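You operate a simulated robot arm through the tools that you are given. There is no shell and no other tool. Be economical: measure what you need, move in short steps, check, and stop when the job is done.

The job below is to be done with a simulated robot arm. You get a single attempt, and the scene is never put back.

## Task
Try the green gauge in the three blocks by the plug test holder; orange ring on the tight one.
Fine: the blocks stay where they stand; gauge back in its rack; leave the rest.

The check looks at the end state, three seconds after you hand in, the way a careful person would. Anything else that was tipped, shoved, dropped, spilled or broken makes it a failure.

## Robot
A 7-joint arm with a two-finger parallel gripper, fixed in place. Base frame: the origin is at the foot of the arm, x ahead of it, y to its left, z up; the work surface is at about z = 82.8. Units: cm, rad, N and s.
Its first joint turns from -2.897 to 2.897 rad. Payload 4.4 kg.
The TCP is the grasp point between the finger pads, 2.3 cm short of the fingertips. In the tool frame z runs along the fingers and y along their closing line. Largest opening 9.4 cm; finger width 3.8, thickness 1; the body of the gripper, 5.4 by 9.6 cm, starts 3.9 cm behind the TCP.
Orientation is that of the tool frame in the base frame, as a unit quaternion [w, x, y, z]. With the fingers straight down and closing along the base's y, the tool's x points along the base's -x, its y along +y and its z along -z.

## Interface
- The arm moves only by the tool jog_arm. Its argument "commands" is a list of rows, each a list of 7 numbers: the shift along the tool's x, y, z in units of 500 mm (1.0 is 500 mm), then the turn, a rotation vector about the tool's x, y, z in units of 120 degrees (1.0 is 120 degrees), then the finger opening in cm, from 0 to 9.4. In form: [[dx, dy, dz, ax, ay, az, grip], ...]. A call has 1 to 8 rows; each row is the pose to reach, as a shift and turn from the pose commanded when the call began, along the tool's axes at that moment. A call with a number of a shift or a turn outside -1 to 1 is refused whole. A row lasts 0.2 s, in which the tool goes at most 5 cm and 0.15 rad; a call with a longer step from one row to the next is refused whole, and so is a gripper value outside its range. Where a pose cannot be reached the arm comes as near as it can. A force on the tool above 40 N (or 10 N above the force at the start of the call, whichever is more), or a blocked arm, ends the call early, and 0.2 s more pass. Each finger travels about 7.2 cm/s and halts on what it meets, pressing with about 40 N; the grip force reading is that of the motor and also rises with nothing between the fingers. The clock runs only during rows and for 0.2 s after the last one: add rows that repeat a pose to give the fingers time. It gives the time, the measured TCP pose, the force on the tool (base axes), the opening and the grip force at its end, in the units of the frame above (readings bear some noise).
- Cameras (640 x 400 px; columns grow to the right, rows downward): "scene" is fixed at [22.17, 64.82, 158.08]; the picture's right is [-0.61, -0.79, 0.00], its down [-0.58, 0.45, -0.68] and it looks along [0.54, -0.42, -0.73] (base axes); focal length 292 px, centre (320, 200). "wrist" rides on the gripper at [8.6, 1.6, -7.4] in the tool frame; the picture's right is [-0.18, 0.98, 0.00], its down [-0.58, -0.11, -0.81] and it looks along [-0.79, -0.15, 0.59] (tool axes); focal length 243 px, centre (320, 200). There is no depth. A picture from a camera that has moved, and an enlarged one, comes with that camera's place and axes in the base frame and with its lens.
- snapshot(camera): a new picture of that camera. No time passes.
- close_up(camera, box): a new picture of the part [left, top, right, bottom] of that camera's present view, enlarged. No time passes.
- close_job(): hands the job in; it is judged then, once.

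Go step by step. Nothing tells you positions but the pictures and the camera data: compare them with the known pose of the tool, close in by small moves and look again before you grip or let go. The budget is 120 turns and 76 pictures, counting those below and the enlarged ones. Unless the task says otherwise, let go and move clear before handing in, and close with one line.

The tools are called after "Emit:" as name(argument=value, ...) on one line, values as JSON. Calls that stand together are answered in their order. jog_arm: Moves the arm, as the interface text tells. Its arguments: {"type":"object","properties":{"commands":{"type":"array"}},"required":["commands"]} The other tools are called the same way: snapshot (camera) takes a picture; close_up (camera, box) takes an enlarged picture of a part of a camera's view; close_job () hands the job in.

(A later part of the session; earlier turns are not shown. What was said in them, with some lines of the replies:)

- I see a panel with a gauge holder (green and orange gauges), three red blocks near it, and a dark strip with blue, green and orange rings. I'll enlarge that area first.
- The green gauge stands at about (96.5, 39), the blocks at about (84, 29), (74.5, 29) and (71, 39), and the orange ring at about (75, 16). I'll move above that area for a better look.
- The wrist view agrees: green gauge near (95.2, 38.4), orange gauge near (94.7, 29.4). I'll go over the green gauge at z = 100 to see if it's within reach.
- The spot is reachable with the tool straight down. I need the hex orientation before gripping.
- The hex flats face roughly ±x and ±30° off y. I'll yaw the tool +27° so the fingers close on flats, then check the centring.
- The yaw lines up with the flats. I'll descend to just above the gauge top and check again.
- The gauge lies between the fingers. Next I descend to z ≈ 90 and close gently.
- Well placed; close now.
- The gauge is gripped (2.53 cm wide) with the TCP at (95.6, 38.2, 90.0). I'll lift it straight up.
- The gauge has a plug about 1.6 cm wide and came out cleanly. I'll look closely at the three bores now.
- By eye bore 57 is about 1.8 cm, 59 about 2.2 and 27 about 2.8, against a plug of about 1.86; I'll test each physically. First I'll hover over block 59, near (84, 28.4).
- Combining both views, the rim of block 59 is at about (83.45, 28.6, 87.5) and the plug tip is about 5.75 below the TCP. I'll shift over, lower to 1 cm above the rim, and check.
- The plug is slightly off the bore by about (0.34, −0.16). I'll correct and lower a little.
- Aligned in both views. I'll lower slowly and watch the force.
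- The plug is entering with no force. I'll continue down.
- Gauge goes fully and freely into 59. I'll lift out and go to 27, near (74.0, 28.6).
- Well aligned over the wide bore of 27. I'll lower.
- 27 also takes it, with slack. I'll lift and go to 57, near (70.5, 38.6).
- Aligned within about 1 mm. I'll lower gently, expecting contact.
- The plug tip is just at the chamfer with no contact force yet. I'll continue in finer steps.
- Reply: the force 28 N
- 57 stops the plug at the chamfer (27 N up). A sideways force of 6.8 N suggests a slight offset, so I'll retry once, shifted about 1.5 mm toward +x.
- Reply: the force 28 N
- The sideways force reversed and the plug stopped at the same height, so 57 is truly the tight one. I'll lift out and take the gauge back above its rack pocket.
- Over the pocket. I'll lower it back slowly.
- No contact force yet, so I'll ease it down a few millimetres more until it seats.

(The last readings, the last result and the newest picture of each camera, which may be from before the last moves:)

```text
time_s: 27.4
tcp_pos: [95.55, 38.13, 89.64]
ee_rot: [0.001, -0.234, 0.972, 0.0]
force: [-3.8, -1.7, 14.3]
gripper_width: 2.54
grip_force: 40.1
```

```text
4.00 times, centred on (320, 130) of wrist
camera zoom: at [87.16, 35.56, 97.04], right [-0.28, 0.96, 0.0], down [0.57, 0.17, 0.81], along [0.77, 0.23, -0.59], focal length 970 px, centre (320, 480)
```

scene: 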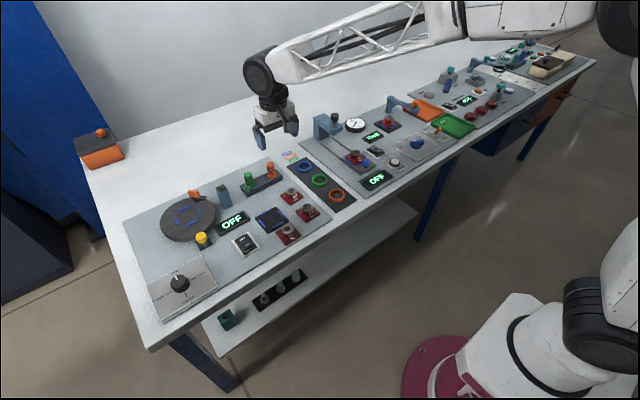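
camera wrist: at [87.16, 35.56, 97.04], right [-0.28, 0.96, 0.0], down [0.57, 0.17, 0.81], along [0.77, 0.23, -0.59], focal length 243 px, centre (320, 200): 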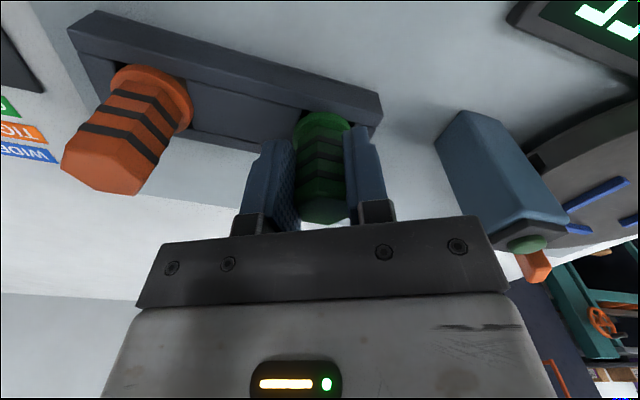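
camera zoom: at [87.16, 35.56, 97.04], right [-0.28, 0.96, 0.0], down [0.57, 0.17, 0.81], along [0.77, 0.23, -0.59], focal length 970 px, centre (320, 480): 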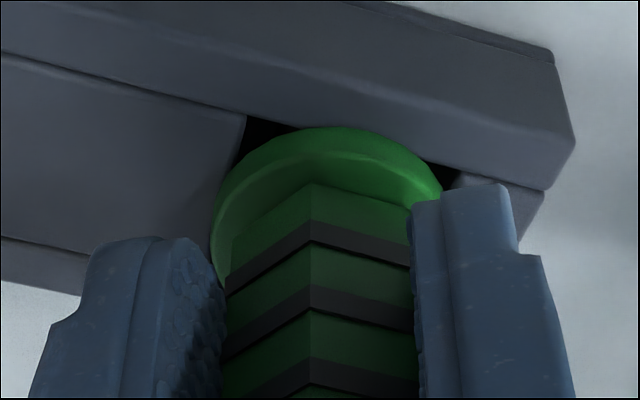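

It's seated (14 N up). I'll relax the push, open the fingers, and look.

Emit:
jog_arm(commands=[[0, 0, -0.004, 0, 0, 0, 1.5], [0, 0, -0.004, 0, 0, 0, 3.5], [0, 0, -0.004, 0, 0, 0, 5.5], [0, 0, -0.004, 0, 0, 0, 5.5], [0, 0, -0.004, 0, 0, 0, 5.5]])

Emit:
jog_arm(commands=[[0, 0, -0.08, 0, 0, 0, 5.5], [0, 0, -0.16, 0, 0, 0, 5.5], [0, 0, -0.24, 0, 0, 0, 5.5], [0, 0, -0.24, 0, 0, 0, 5.5]])

Emit:
close_up(camera="scene", box=[220, 155, 300, 205])

Emit:
close_up(camera="wrist", box=[180, 0, 420, 150])

```text
time_s: 28.6
tcp_pos: [95.66, 38.09, 89.64]
ee_rot: [0.0, -0.233, 0.972, 0.0]
force: [0.4, -1.2, 0.6]
gripper_width: 5.52
grip_force: 0.1
```

```text
time_s: 29.6
tcp_pos: [95.43, 38.25, 101.75]
ee_rot: [0.001, -0.234, 0.972, 0.001]
force: [0.7, -0.3, 0.6]
gripper_width: 5.53
grip_force: 0.1
```

```text
8.00 times, centred on (260, 180) of scene
camera zoom: at [22.17, 64.82, 158.08], right [-0.61, -0.79, 0.0], down [-0.58, 0.45, -0.68], along [0.54, -0.42, -0.73], focal length 2335 px, centre (800, 360)
```

zoom: 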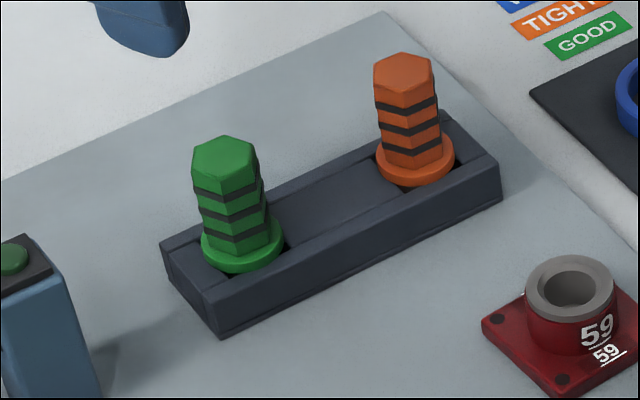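

```text
2.67 times, centred on (300, 75) of wrist
camera zoom: at [87.08, 35.6, 109.14], right [-0.28, 0.96, 0.0], down [0.57, 0.17, 0.81], along [0.77, 0.23, -0.59], focal length 647 px, centre (373, 533)
```

zoom: 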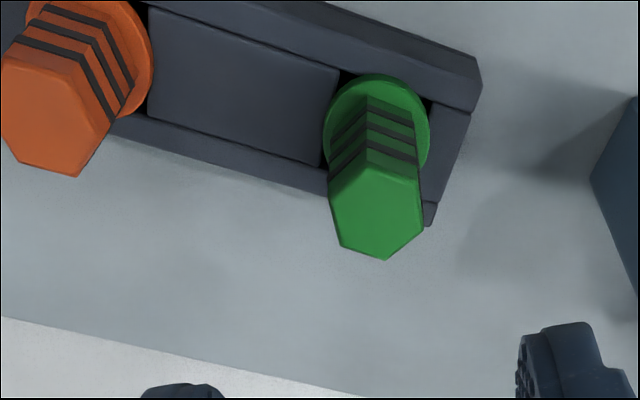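

The gauge is back exactly as it was. Now to the orange ring, near (74.5, 15.6).

Emit:
jog_arm(commands=[[0.083, -0.03, 0, 0, 0, 0, 8], [0.166, -0.06, 0, 0, 0, 0, 8], [0.249, -0.09, 0, 0, 0, 0, 8], [0.332, -0.121, 0, 0, 0, 0, 8], [0.415, -0.151, 0, 0, 0, 0, 8], [0.498, -0.182, 0, 0, 0, 0, 8], [0.579, -0.212, 0, 0, 0, 0, 8], [0.579, -0.212, 0.08, 0, 0, 0, 8]])

Emit:
snapshot(camera="wrist")

Emit:
close_up(camera="scene", box=[272, 140, 400, 220])

```text
time_s: 31.4
tcp_pos: [74.58, 15.52, 97.82]
ee_rot: [-0.001, -0.234, 0.972, 0.0]
force: [0.6, 0.4, -0.2]
gripper_width: 8.0
grip_force: 0.0
```

```text
28 pictures are left
camera wrist: at [66.12, 12.9, 105.27], right [-0.28, 0.96, 0.0], down [0.57, 0.17, 0.81], along [0.77, 0.23, -0.59], focal length 243 px, centre (320, 200)
```

wrist: 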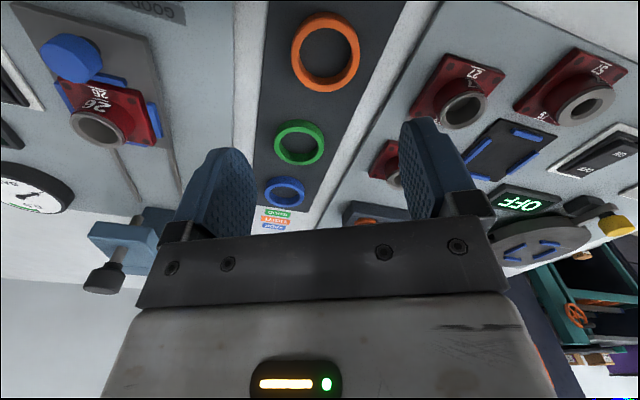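

```text
5.00 times, centred on (336, 180) of scene
camera zoom: at [22.17, 64.82, 158.08], right [-0.61, -0.79, 0.0], down [-0.58, 0.45, -0.68], along [0.54, -0.42, -0.73], focal length 1460 px, centre (240, 300)
```

zoom: 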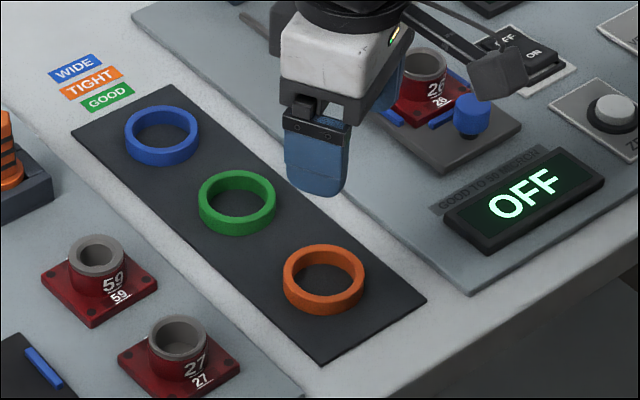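

The ring centre reads (74.1, 15.7), about 5.7 cm across. I'll lower above it and check.

Emit:
jog_arm(commands=[[0.006, 0.0076, 0.07, 0, 0, 0, 8], [0.006, 0.0076, 0.136, 0, 0, 0, 8], [0.006, 0.0076, 0.136, 0, 0, 0, 8]])

Emit:
snapshot(camera="wrist")

Emit:
close_up(camera="scene", box=[288, 150, 384, 210])

```text
time_s: 32.2
tcp_pos: [74.25, 15.65, 90.88]
ee_rot: [-0.001, -0.234, 0.972, 0.0]
force: [0.7, 0.1, 0.2]
gripper_width: 8.0
grip_force: 0.1
```

```text
26 pictures are left
camera wrist: at [65.71, 13.17, 98.36], right [-0.28, 0.96, 0.0], down [0.57, 0.17, 0.81], along [0.77, 0.23, -0.59], focal length 243 px, centre (320, 200)
```

wrist: 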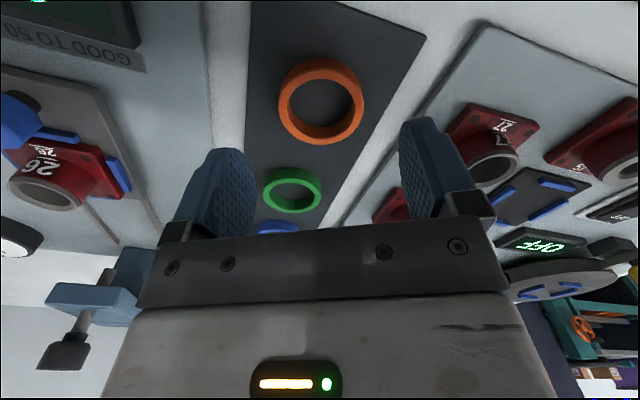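

```text
6.67 times, centred on (336, 180) of scene
camera zoom: at [22.17, 64.82, 158.08], right [-0.61, -0.79, 0.0], down [-0.58, 0.45, -0.68], along [0.54, -0.42, -0.73], focal length 1946 px, centre (213, 333)
```

zoom: 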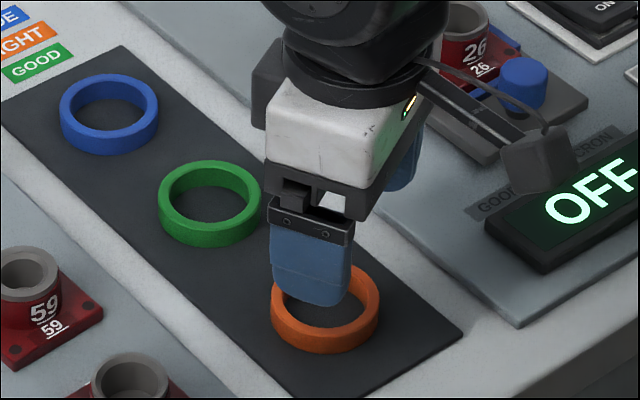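

Emit:
close_up(camera="wrist", box=[240, 40, 400, 140])

```text
4.00 times, centred on (320, 90) of wrist
camera zoom: at [65.71, 13.17, 98.36], right [-0.28, 0.96, 0.0], down [0.57, 0.17, 0.81], along [0.77, 0.23, -0.59], focal length 970 px, centre (320, 640)
```

zoom: 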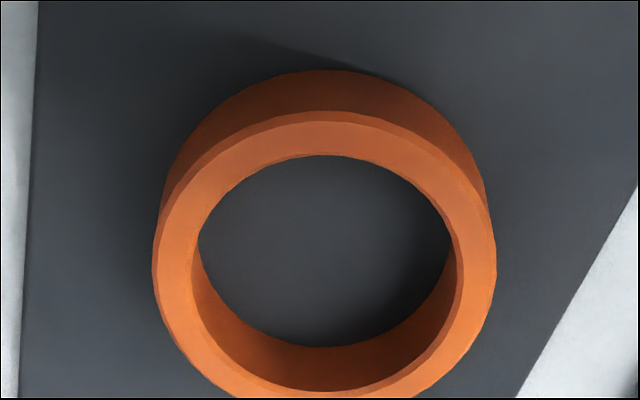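

Ring centre about (74.0, 15.7), top at about 84.4. I'll lower around it and check before closing.

Emit:
jog_arm(commands=[[0.003, 0.0027, 0.04, 0, 0, 0, 8], [0.003, 0.0027, 0.07, 0, 0, 0, 8], [0.003, 0.0027, 0.09, 0, 0, 0, 8], [0.003, 0.0027, 0.1, 0, 0, 0, 8], [0.003, 0.0027, 0.1, 0, 0, 0, 8]])

Emit:
snapshot(camera="wrist")

Emit:
close_up(camera="scene", box=[288, 160, 384, 220])

```text
time_s: 33.4
tcp_pos: [74.08, 15.8, 85.77]
ee_rot: [0.0, -0.233, 0.973, -0.001]
force: [0.2, 0.5, -0.5]
gripper_width: 8.01
grip_force: 0.0
```

```text
23 pictures are left
camera wrist: at [65.55, 13.23, 93.32], right [-0.28, 0.96, 0.0], down [0.57, 0.17, 0.81], along [0.77, 0.23, -0.59], focal length 243 px, centre (320, 200)
```

wrist: 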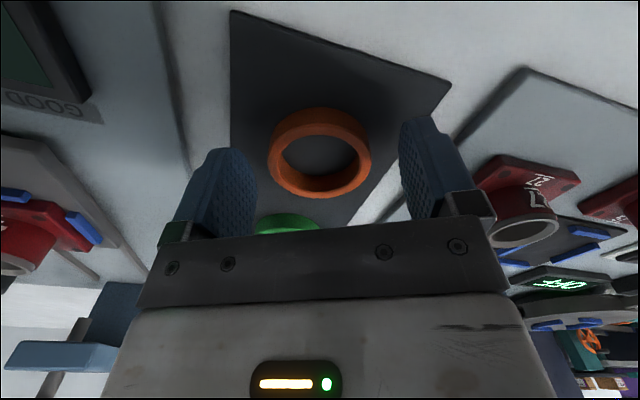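

```text
6.67 times, centred on (336, 190) of scene
camera zoom: at [22.17, 64.82, 158.08], right [-0.61, -0.79, 0.0], down [-0.58, 0.45, -0.68], along [0.54, -0.42, -0.73], focal length 1946 px, centre (213, 267)
```

zoom: 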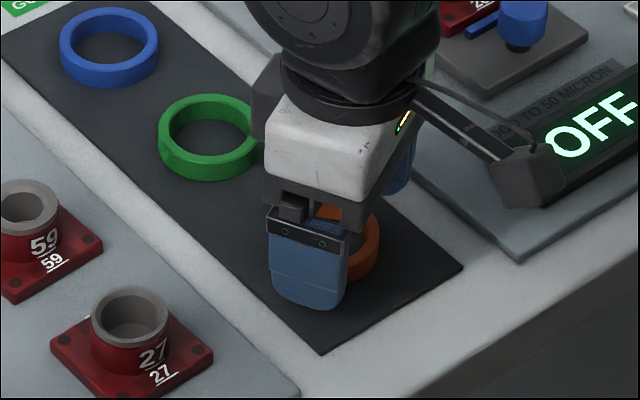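

The ring sits between the fingers. I'll centre a little (3 mm) and close.

Emit:
jog_arm(commands=[[0.006, 0, 0, 0, 0, 0, 8], [0.006, 0, 0, 0, 0, 0, 6.5], [0.006, 0, 0, 0, 0, 0, 5], [0.006, 0, 0, 0, 0, 0, 4.8], [0.006, 0, 0, 0, 0, 0, 4.8]])

Emit:
close_up(camera="wrist", box=[220, 80, 420, 205])

```text
time_s: 34.6
tcp_pos: [73.8, 15.68, 85.86]
ee_rot: [0.0, -0.233, 0.972, 0.0]
force: [-0.4, 1.9, 1.2]
gripper_width: 4.92
grip_force: 1.5
```

```text
3.20 times, centred on (320, 142) of wrist
camera zoom: at [65.25, 13.1, 93.33], right [-0.28, 0.96, 0.0], down [0.57, 0.17, 0.81], along [0.77, 0.23, -0.59], focal length 776 px, centre (320, 384)
```

zoom: 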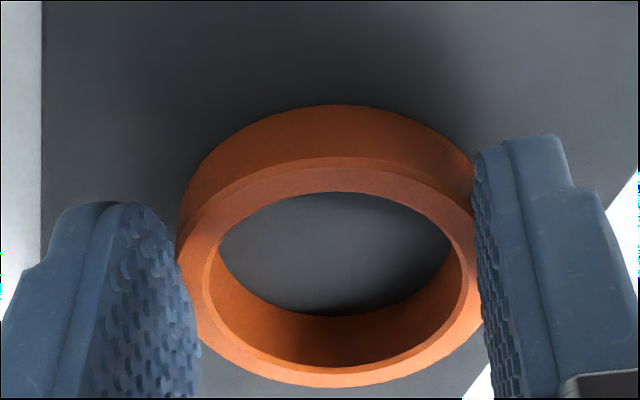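

Fingers just touch the ring at 4.9 cm. I'll close firmly, then lift a little.

Emit:
jog_arm(commands=[[0, 0, 0, 0, 0, 0, 3.5], [0, 0, 0, 0, 0, 0, 3.5], [0, 0, 0, 0, 0, 0, 3.5]])

Emit:
jog_arm(commands=[[0, 0, -0.02, 0, 0, 0, 3.5], [0, 0, -0.06, 0, 0, 0, 3.5], [0, 0, -0.14, 0, 0, 0, 3.5], [0, 0, -0.22, 0, 0, 0, 3.5], [0, 0, -0.22, 0, 0, 0, 3.5]])

Emit:
close_up(camera="wrist", box=[200, 60, 440, 210])

Emit:
close_up(camera="scene", box=[288, 130, 384, 190])

```text
time_s: 35.4
tcp_pos: [73.78, 15.71, 85.96]
ee_rot: [0.0, -0.234, 0.972, 0.0]
force: [-1.0, 1.1, 1.5]
gripper_width: 4.86
grip_force: 40.1
```

```text
time_s: 36.6
tcp_pos: [73.54, 15.72, 96.77]
ee_rot: [0.001, -0.233, 0.973, 0.0]
force: [0.7, -0.3, -0.5]
gripper_width: 4.87
grip_force: 39.9
```

```text
2.67 times, centred on (320, 135) of wrist
camera zoom: at [65.13, 13.09, 104.25], right [-0.28, 0.96, 0.0], down [0.57, 0.17, 0.81], along [0.77, 0.23, -0.59], focal length 647 px, centre (320, 373)
```

zoom: 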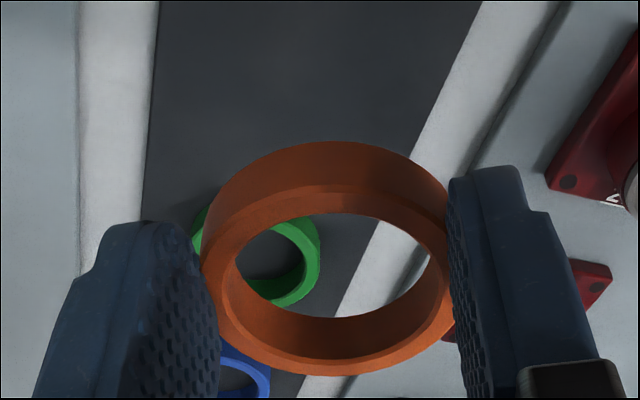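

```text
6.67 times, centred on (336, 160) of scene
camera zoom: at [22.17, 64.82, 158.08], right [-0.61, -0.79, 0.0], down [-0.58, 0.45, -0.68], along [0.54, -0.42, -0.73], focal length 1946 px, centre (213, 467)
```

zoom: 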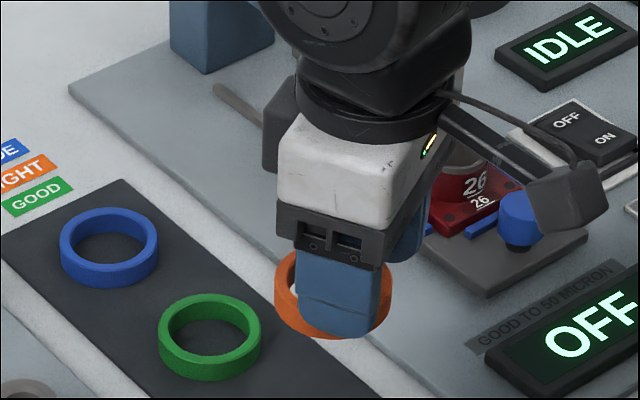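

The ring is held level. I'll carry it over to block 57.

Emit:
jog_arm(commands=[[-0.031, 0.087, 0, 0, 0, 0, 3.5], [-0.062, 0.173, 0, 0, 0, 0, 3.5], [-0.093, 0.26, 0, 0, 0, 0, 3.5], [-0.124, 0.346, 0, 0, 0, 0, 3.5], [-0.155, 0.433, 0, 0, 0, 0, 3.5], [-0.155, 0.433, 0.08, 0, 0, 0, 3.5], [-0.155, 0.433, 0.08, 0, 0, 0, 3.5]])

Emit:
close_up(camera="wrist", box=[200, 60, 440, 210])

Emit:
close_up(camera="scene", box=[250, 195, 330, 245])

```text
time_s: 38.2
tcp_pos: [70.74, 38.51, 92.67]
ee_rot: [-0.001, -0.233, 0.972, 0.001]
force: [0.5, -0.2, 0.0]
gripper_width: 4.9
grip_force: 40.4
```

```text
2.67 times, centred on (320, 135) of wrist
camera zoom: at [62.32, 35.86, 100.18], right [-0.28, 0.96, 0.0], down [0.57, 0.17, 0.81], along [0.77, 0.23, -0.59], focal length 647 px, centre (320, 373)
```

zoom: 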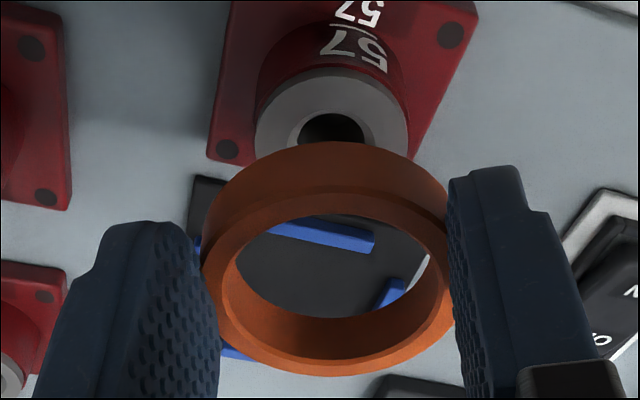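

```text
8.00 times, centred on (290, 220) of scene
camera zoom: at [22.17, 64.82, 158.08], right [-0.61, -0.79, 0.0], down [-0.58, 0.45, -0.68], along [0.54, -0.42, -0.73], focal length 2335 px, centre (560, 40)
```

zoom: 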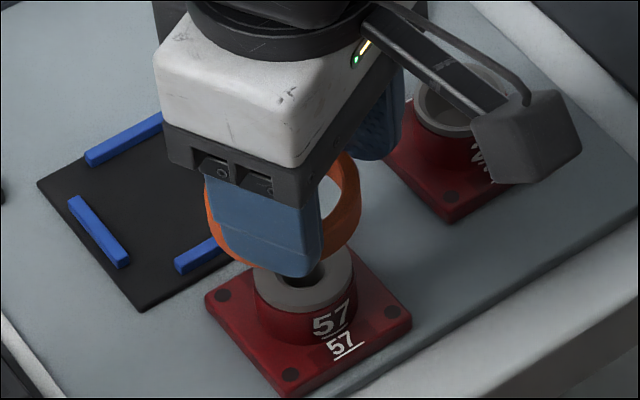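

The scene view shows the ring's centre about (0.65, 0.1) further out than the block's axis. I'll shift by that and lower to just above the collar.

Emit:
jog_arm(commands=[[0.0125, 0.004, 0, 0, 0, 0, 3.5], [0.0125, 0.004, 0.024, 0, 0, 0, 3.5], [0.0125, 0.004, 0.024, 0, 0, 0, 3.5]])

Emit:
close_up(camera="wrist", box=[200, 60, 440, 210])

Emit:
close_up(camera="scene", box=[250, 200, 330, 250])

```text
time_s: 39.0
tcp_pos: [70.16, 38.52, 91.6]
ee_rot: [0.0, -0.234, 0.972, -0.001]
force: [0.0, 0.1, 0.8]
gripper_width: 4.88
grip_force: 40.6
```

```text
2.67 times, centred on (320, 135) of wrist
camera zoom: at [61.66, 35.81, 99.05], right [-0.28, 0.96, 0.0], down [0.57, 0.17, 0.81], along [0.77, 0.23, -0.59], focal length 647 px, centre (320, 373)
```

zoom: 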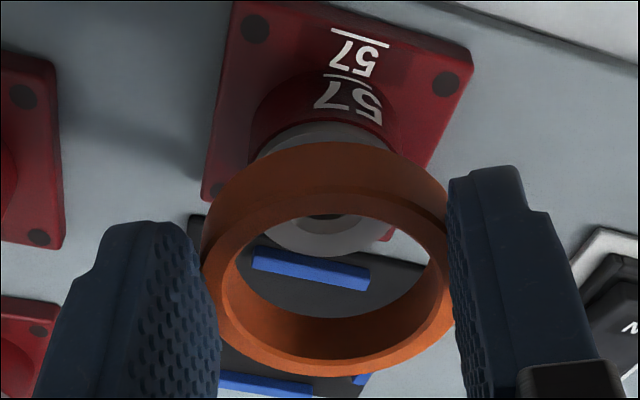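

```text
8.00 times, centred on (290, 225) of scene
camera zoom: at [22.17, 64.82, 158.08], right [-0.61, -0.79, 0.0], down [-0.58, 0.45, -0.68], along [0.54, -0.42, -0.73], focal length 2335 px, centre (560, 0)
```

zoom: 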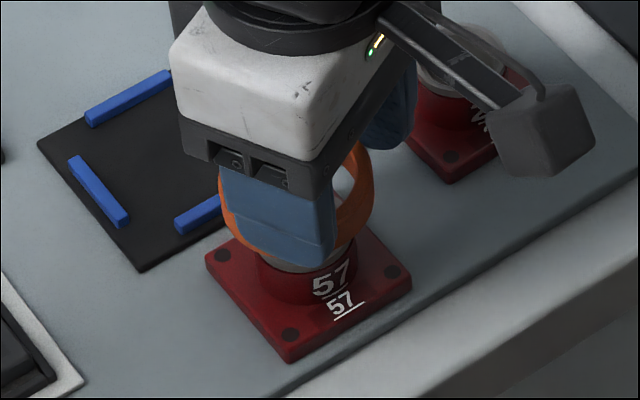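

Ring and collar line up in both views. I'll lower the ring over the collar in small steps.

Emit:
jog_arm(commands=[[-0.0005, 0, 0.006, 0, 0, 0, 3.5], [-0.0005, 0, 0.012, 0, 0, 0, 3.5], [-0.0005, 0, 0.018, 0, 0, 0, 3.5], [-0.0005, 0, 0.024, 0, 0, 0, 3.5], [-0.0005, 0, 0.03, 0, 0, 0, 3.5]])

Emit:
close_up(camera="wrist", box=[200, 60, 440, 210])

Emit:
close_up(camera="scene", box=[250, 200, 330, 250])

```text
time_s: 40.2
tcp_pos: [70.07, 38.4, 90.14]
ee_rot: [0.0, -0.234, 0.972, 0.0]
force: [0.6, 0.1, -0.2]
gripper_width: 4.89
grip_force: 40.8
```

```text
2.67 times, centred on (320, 135) of wrist
camera zoom: at [61.68, 35.81, 97.58], right [-0.28, 0.96, 0.0], down [0.57, 0.17, 0.81], along [0.77, 0.23, -0.59], focal length 647 px, centre (320, 373)
```

zoom: 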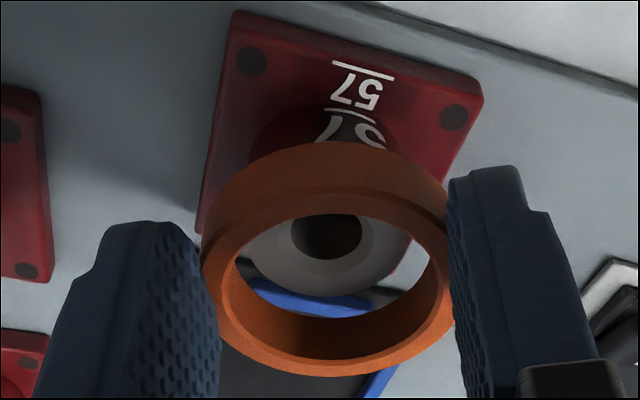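

```text
8.00 times, centred on (290, 225) of scene
camera zoom: at [22.17, 64.82, 158.08], right [-0.61, -0.79, 0.0], down [-0.58, 0.45, -0.68], along [0.54, -0.42, -0.73], focal length 2335 px, centre (560, 0)
```

zoom: 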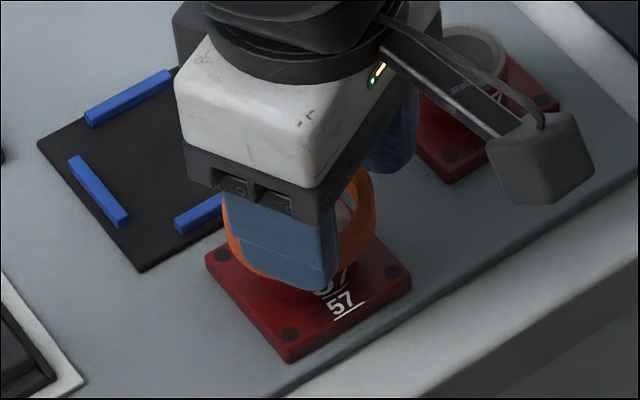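

Emit:
jog_arm(commands=[[0, 0, 0.005, 0, 0, 0, 3.5], [0, 0, 0.01, 0, 0, 0, 3.5], [0, 0, 0.015, 0, 0, 0, 3.5], [0, 0, 0.02, 0, 0, 0, 3.5]])

Emit:
close_up(camera="wrist", box=[200, 60, 440, 210])

```text
time_s: 41.2
tcp_pos: [70.14, 38.38, 89.23]
ee_rot: [0.001, -0.234, 0.972, 0.0]
force: [0.2, -0.1, -0.3]
gripper_width: 4.89
grip_force: 40.1
```

```text
2.67 times, centred on (320, 135) of wrist
camera zoom: at [61.66, 35.81, 96.59], right [-0.28, 0.96, 0.0], down [0.57, 0.17, 0.81], along [0.77, 0.23, -0.59], focal length 647 px, centre (320, 373)
```

zoom: 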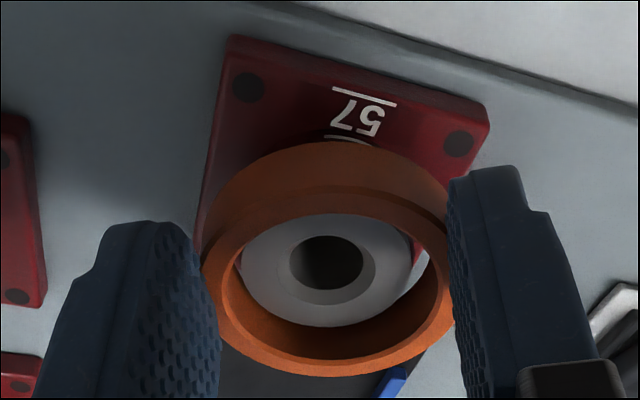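

The ring is now going around the collar, no contact. I'll nudge 1 mm and continue down until it meets the plate.

Emit:
jog_arm(commands=[[0, -0.002, 0.004, 0, 0, 0, 3.5], [0, -0.002, 0.008, 0, 0, 0, 3.5], [0, -0.002, 0.012, 0, 0, 0, 3.5], [0, -0.002, 0.016, 0, 0, 0, 3.5], [0, -0.002, 0.02, 0, 0, 0, 3.5]])

Emit:
close_up(camera="wrist", box=[200, 60, 440, 210])

Emit:
close_up(camera="scene", box=[250, 200, 330, 250])

```text
time_s: 42.4
tcp_pos: [70.3, 38.31, 88.11]
ee_rot: [0.0, -0.234, 0.972, 0.0]
force: [0.6, -0.7, 0.3]
gripper_width: 4.89
grip_force: 40.3
```

```text
2.67 times, centred on (320, 135) of wrist
camera zoom: at [61.72, 35.67, 95.6], right [-0.28, 0.96, 0.0], down [0.57, 0.17, 0.81], along [0.77, 0.23, -0.59], focal length 647 px, centre (320, 373)
```

zoom: 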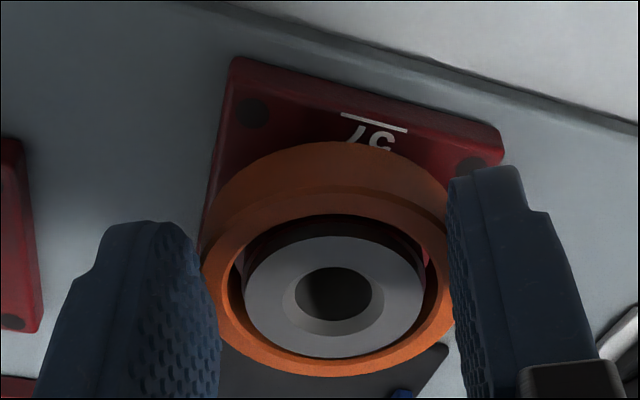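

```text
8.00 times, centred on (290, 225) of scene
camera zoom: at [22.17, 64.82, 158.08], right [-0.61, -0.79, 0.0], down [-0.58, 0.45, -0.68], along [0.54, -0.42, -0.73], focal length 2335 px, centre (560, 0)
```

zoom: 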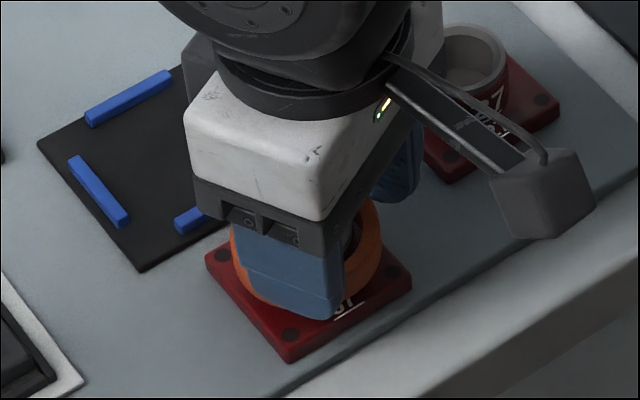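

The ring is around the collar and centred. I'll go down the last bit with the force guard.

Emit:
jog_arm(commands=[[0, 0, 0.004, 0, 0, 0, 3.5], [0, 0, 0.008, 0, 0, 0, 3.5], [0, 0, 0.012, 0, 0, 0, 3.5]])

```text
time_s: 43.2
tcp_pos: [70.23, 38.38, 87.6]
ee_rot: [0.0, -0.233, 0.972, 0.0]
force: [-0.4, 0.5, -1.2]
gripper_width: 4.87
grip_force: 39.8
```

Emit:
jog_arm(commands=[[0, 0, 0.003, 0, 0, 0, 3.5], [0, 0, 0.006, 0, 0, 0, 3.5]])

Emit:
close_up(camera="wrist", box=[200, 60, 440, 210])

```text
time_s: 43.8
tcp_pos: [70.27, 38.28, 87.38]
ee_rot: [-0.001, -0.233, 0.972, -0.001]
force: [1.0, -0.3, 1.9]
gripper_width: 4.87
grip_force: 40.2
```

```text
2.67 times, centred on (320, 135) of wrist
camera zoom: at [61.75, 35.7, 94.72], right [-0.28, 0.96, 0.0], down [0.57, 0.17, 0.81], along [0.77, 0.23, -0.59], focal length 647 px, centre (320, 373)
```

zoom: 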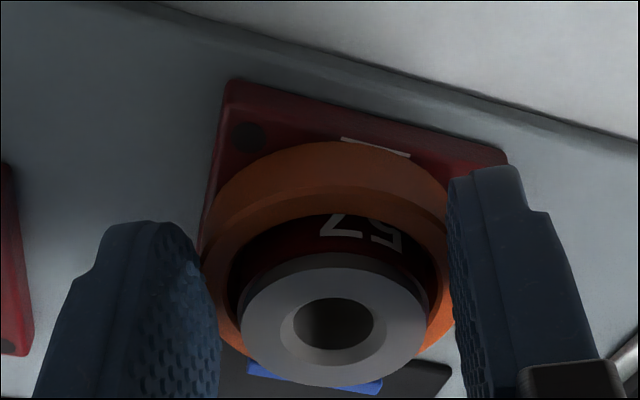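

Emit:
jog_arm(commands=[[0, 0, 0.002, 0, 0, 0, 3.5], [0, 0, 0.004, 0, 0, 0, 3.5]])

```text
time_s: 44.4
tcp_pos: [70.32, 38.36, 87.19]
ee_rot: [0.002, -0.233, 0.972, 0.0]
force: [-4.9, -2.9, 29.8]
gripper_width: 4.88
grip_force: 40.4
```

Contact with the plate (30 N). I'll back off slightly, open, and rise straight up.

Emit:
jog_arm(commands=[[0, 0, -0.004, 0, 0, 0, 3.5], [0, 0, -0.004, 0, 0, 0, 5.5], [0, 0, -0.004, 0, 0, 0, 7], [0, 0, -0.004, 0, 0, 0, 7], [0, 0, -0.004, 0, 0, 0, 7]])

Emit:
close_up(camera="wrist", box=[200, 60, 440, 210])

```text
time_s: 45.6
tcp_pos: [70.23, 38.26, 87.12]
ee_rot: [0.0, -0.234, 0.972, 0.0]
force: [0.3, -0.4, 0.2]
gripper_width: 7.02
grip_force: 0.1
```

```text
2.67 times, centred on (320, 135) of wrist
camera zoom: at [61.73, 35.71, 94.67], right [-0.28, 0.96, 0.0], down [0.57, 0.17, 0.81], along [0.77, 0.23, -0.59], focal length 647 px, centre (320, 373)
```

zoom: 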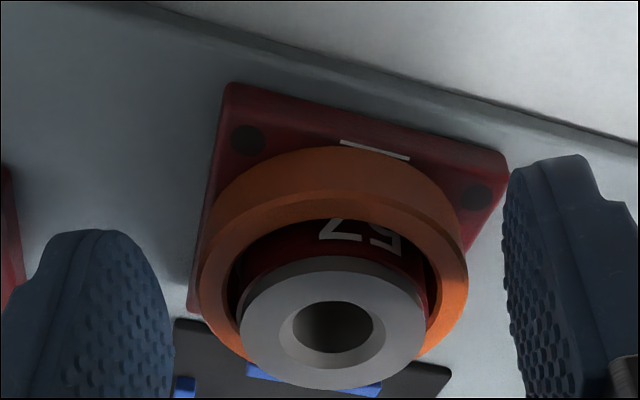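

Emit:
jog_arm(commands=[[0, 0, -0.06, 0, 0, 0, 7], [0, 0, -0.15, 0, 0, 0, 7], [0, 0, -0.24, 0, 0, 0, 7], [0.08, 0, -0.3, 0, 0, 0, 7], [0.16, 0, -0.36, 0, 0, 0, 7], [0.24, 0, -0.4, 0, 0, 0, 7], [0.24, 0, -0.4, 0, 0, 0, 7]])

Emit:
close_up(camera="scene", box=[210, 140, 370, 240])

Emit:
snapshot(camera="scene")

```text
time_s: 47.2
tcp_pos: [59.59, 32.8, 107.14]
ee_rot: [-0.001, -0.234, 0.972, 0.0]
force: [0.3, 0.3, 0.7]
gripper_width: 7.02
grip_force: 0.0
```

```text
4.00 times, centred on (290, 190) of scene
camera zoom: at [22.17, 64.82, 158.08], right [-0.61, -0.79, 0.0], down [-0.58, 0.45, -0.68], along [0.54, -0.42, -0.73], focal length 1168 px, centre (440, 240)
```

zoom: 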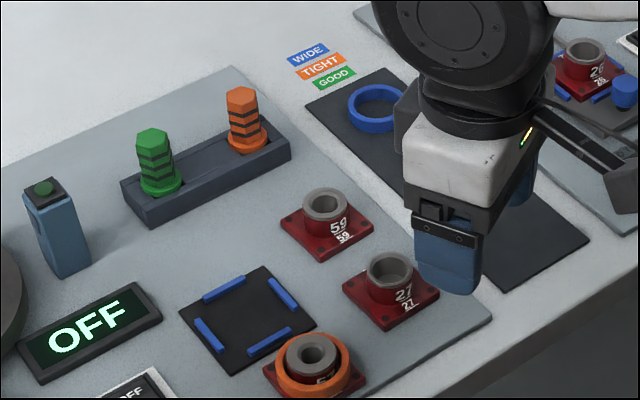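

```text
6 pictures are left
```

scene: 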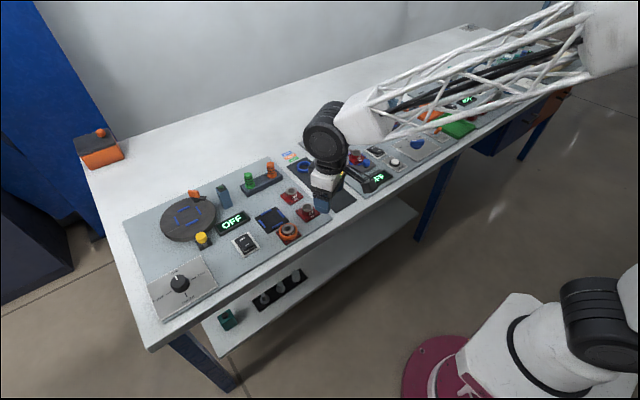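

The orange ring lies flat around block 57's collar, the green gauge is back in its rack, the blocks haven't moved and the arm is clear. I'm handing in.

Emit:
close_job()

```text
The job is handed in.
```

Block 57 was the tight one: the green gauge stopped at its mouth but went freely into 59 and 27, so the orange ring is on 57 and the gauge is back in its rack.
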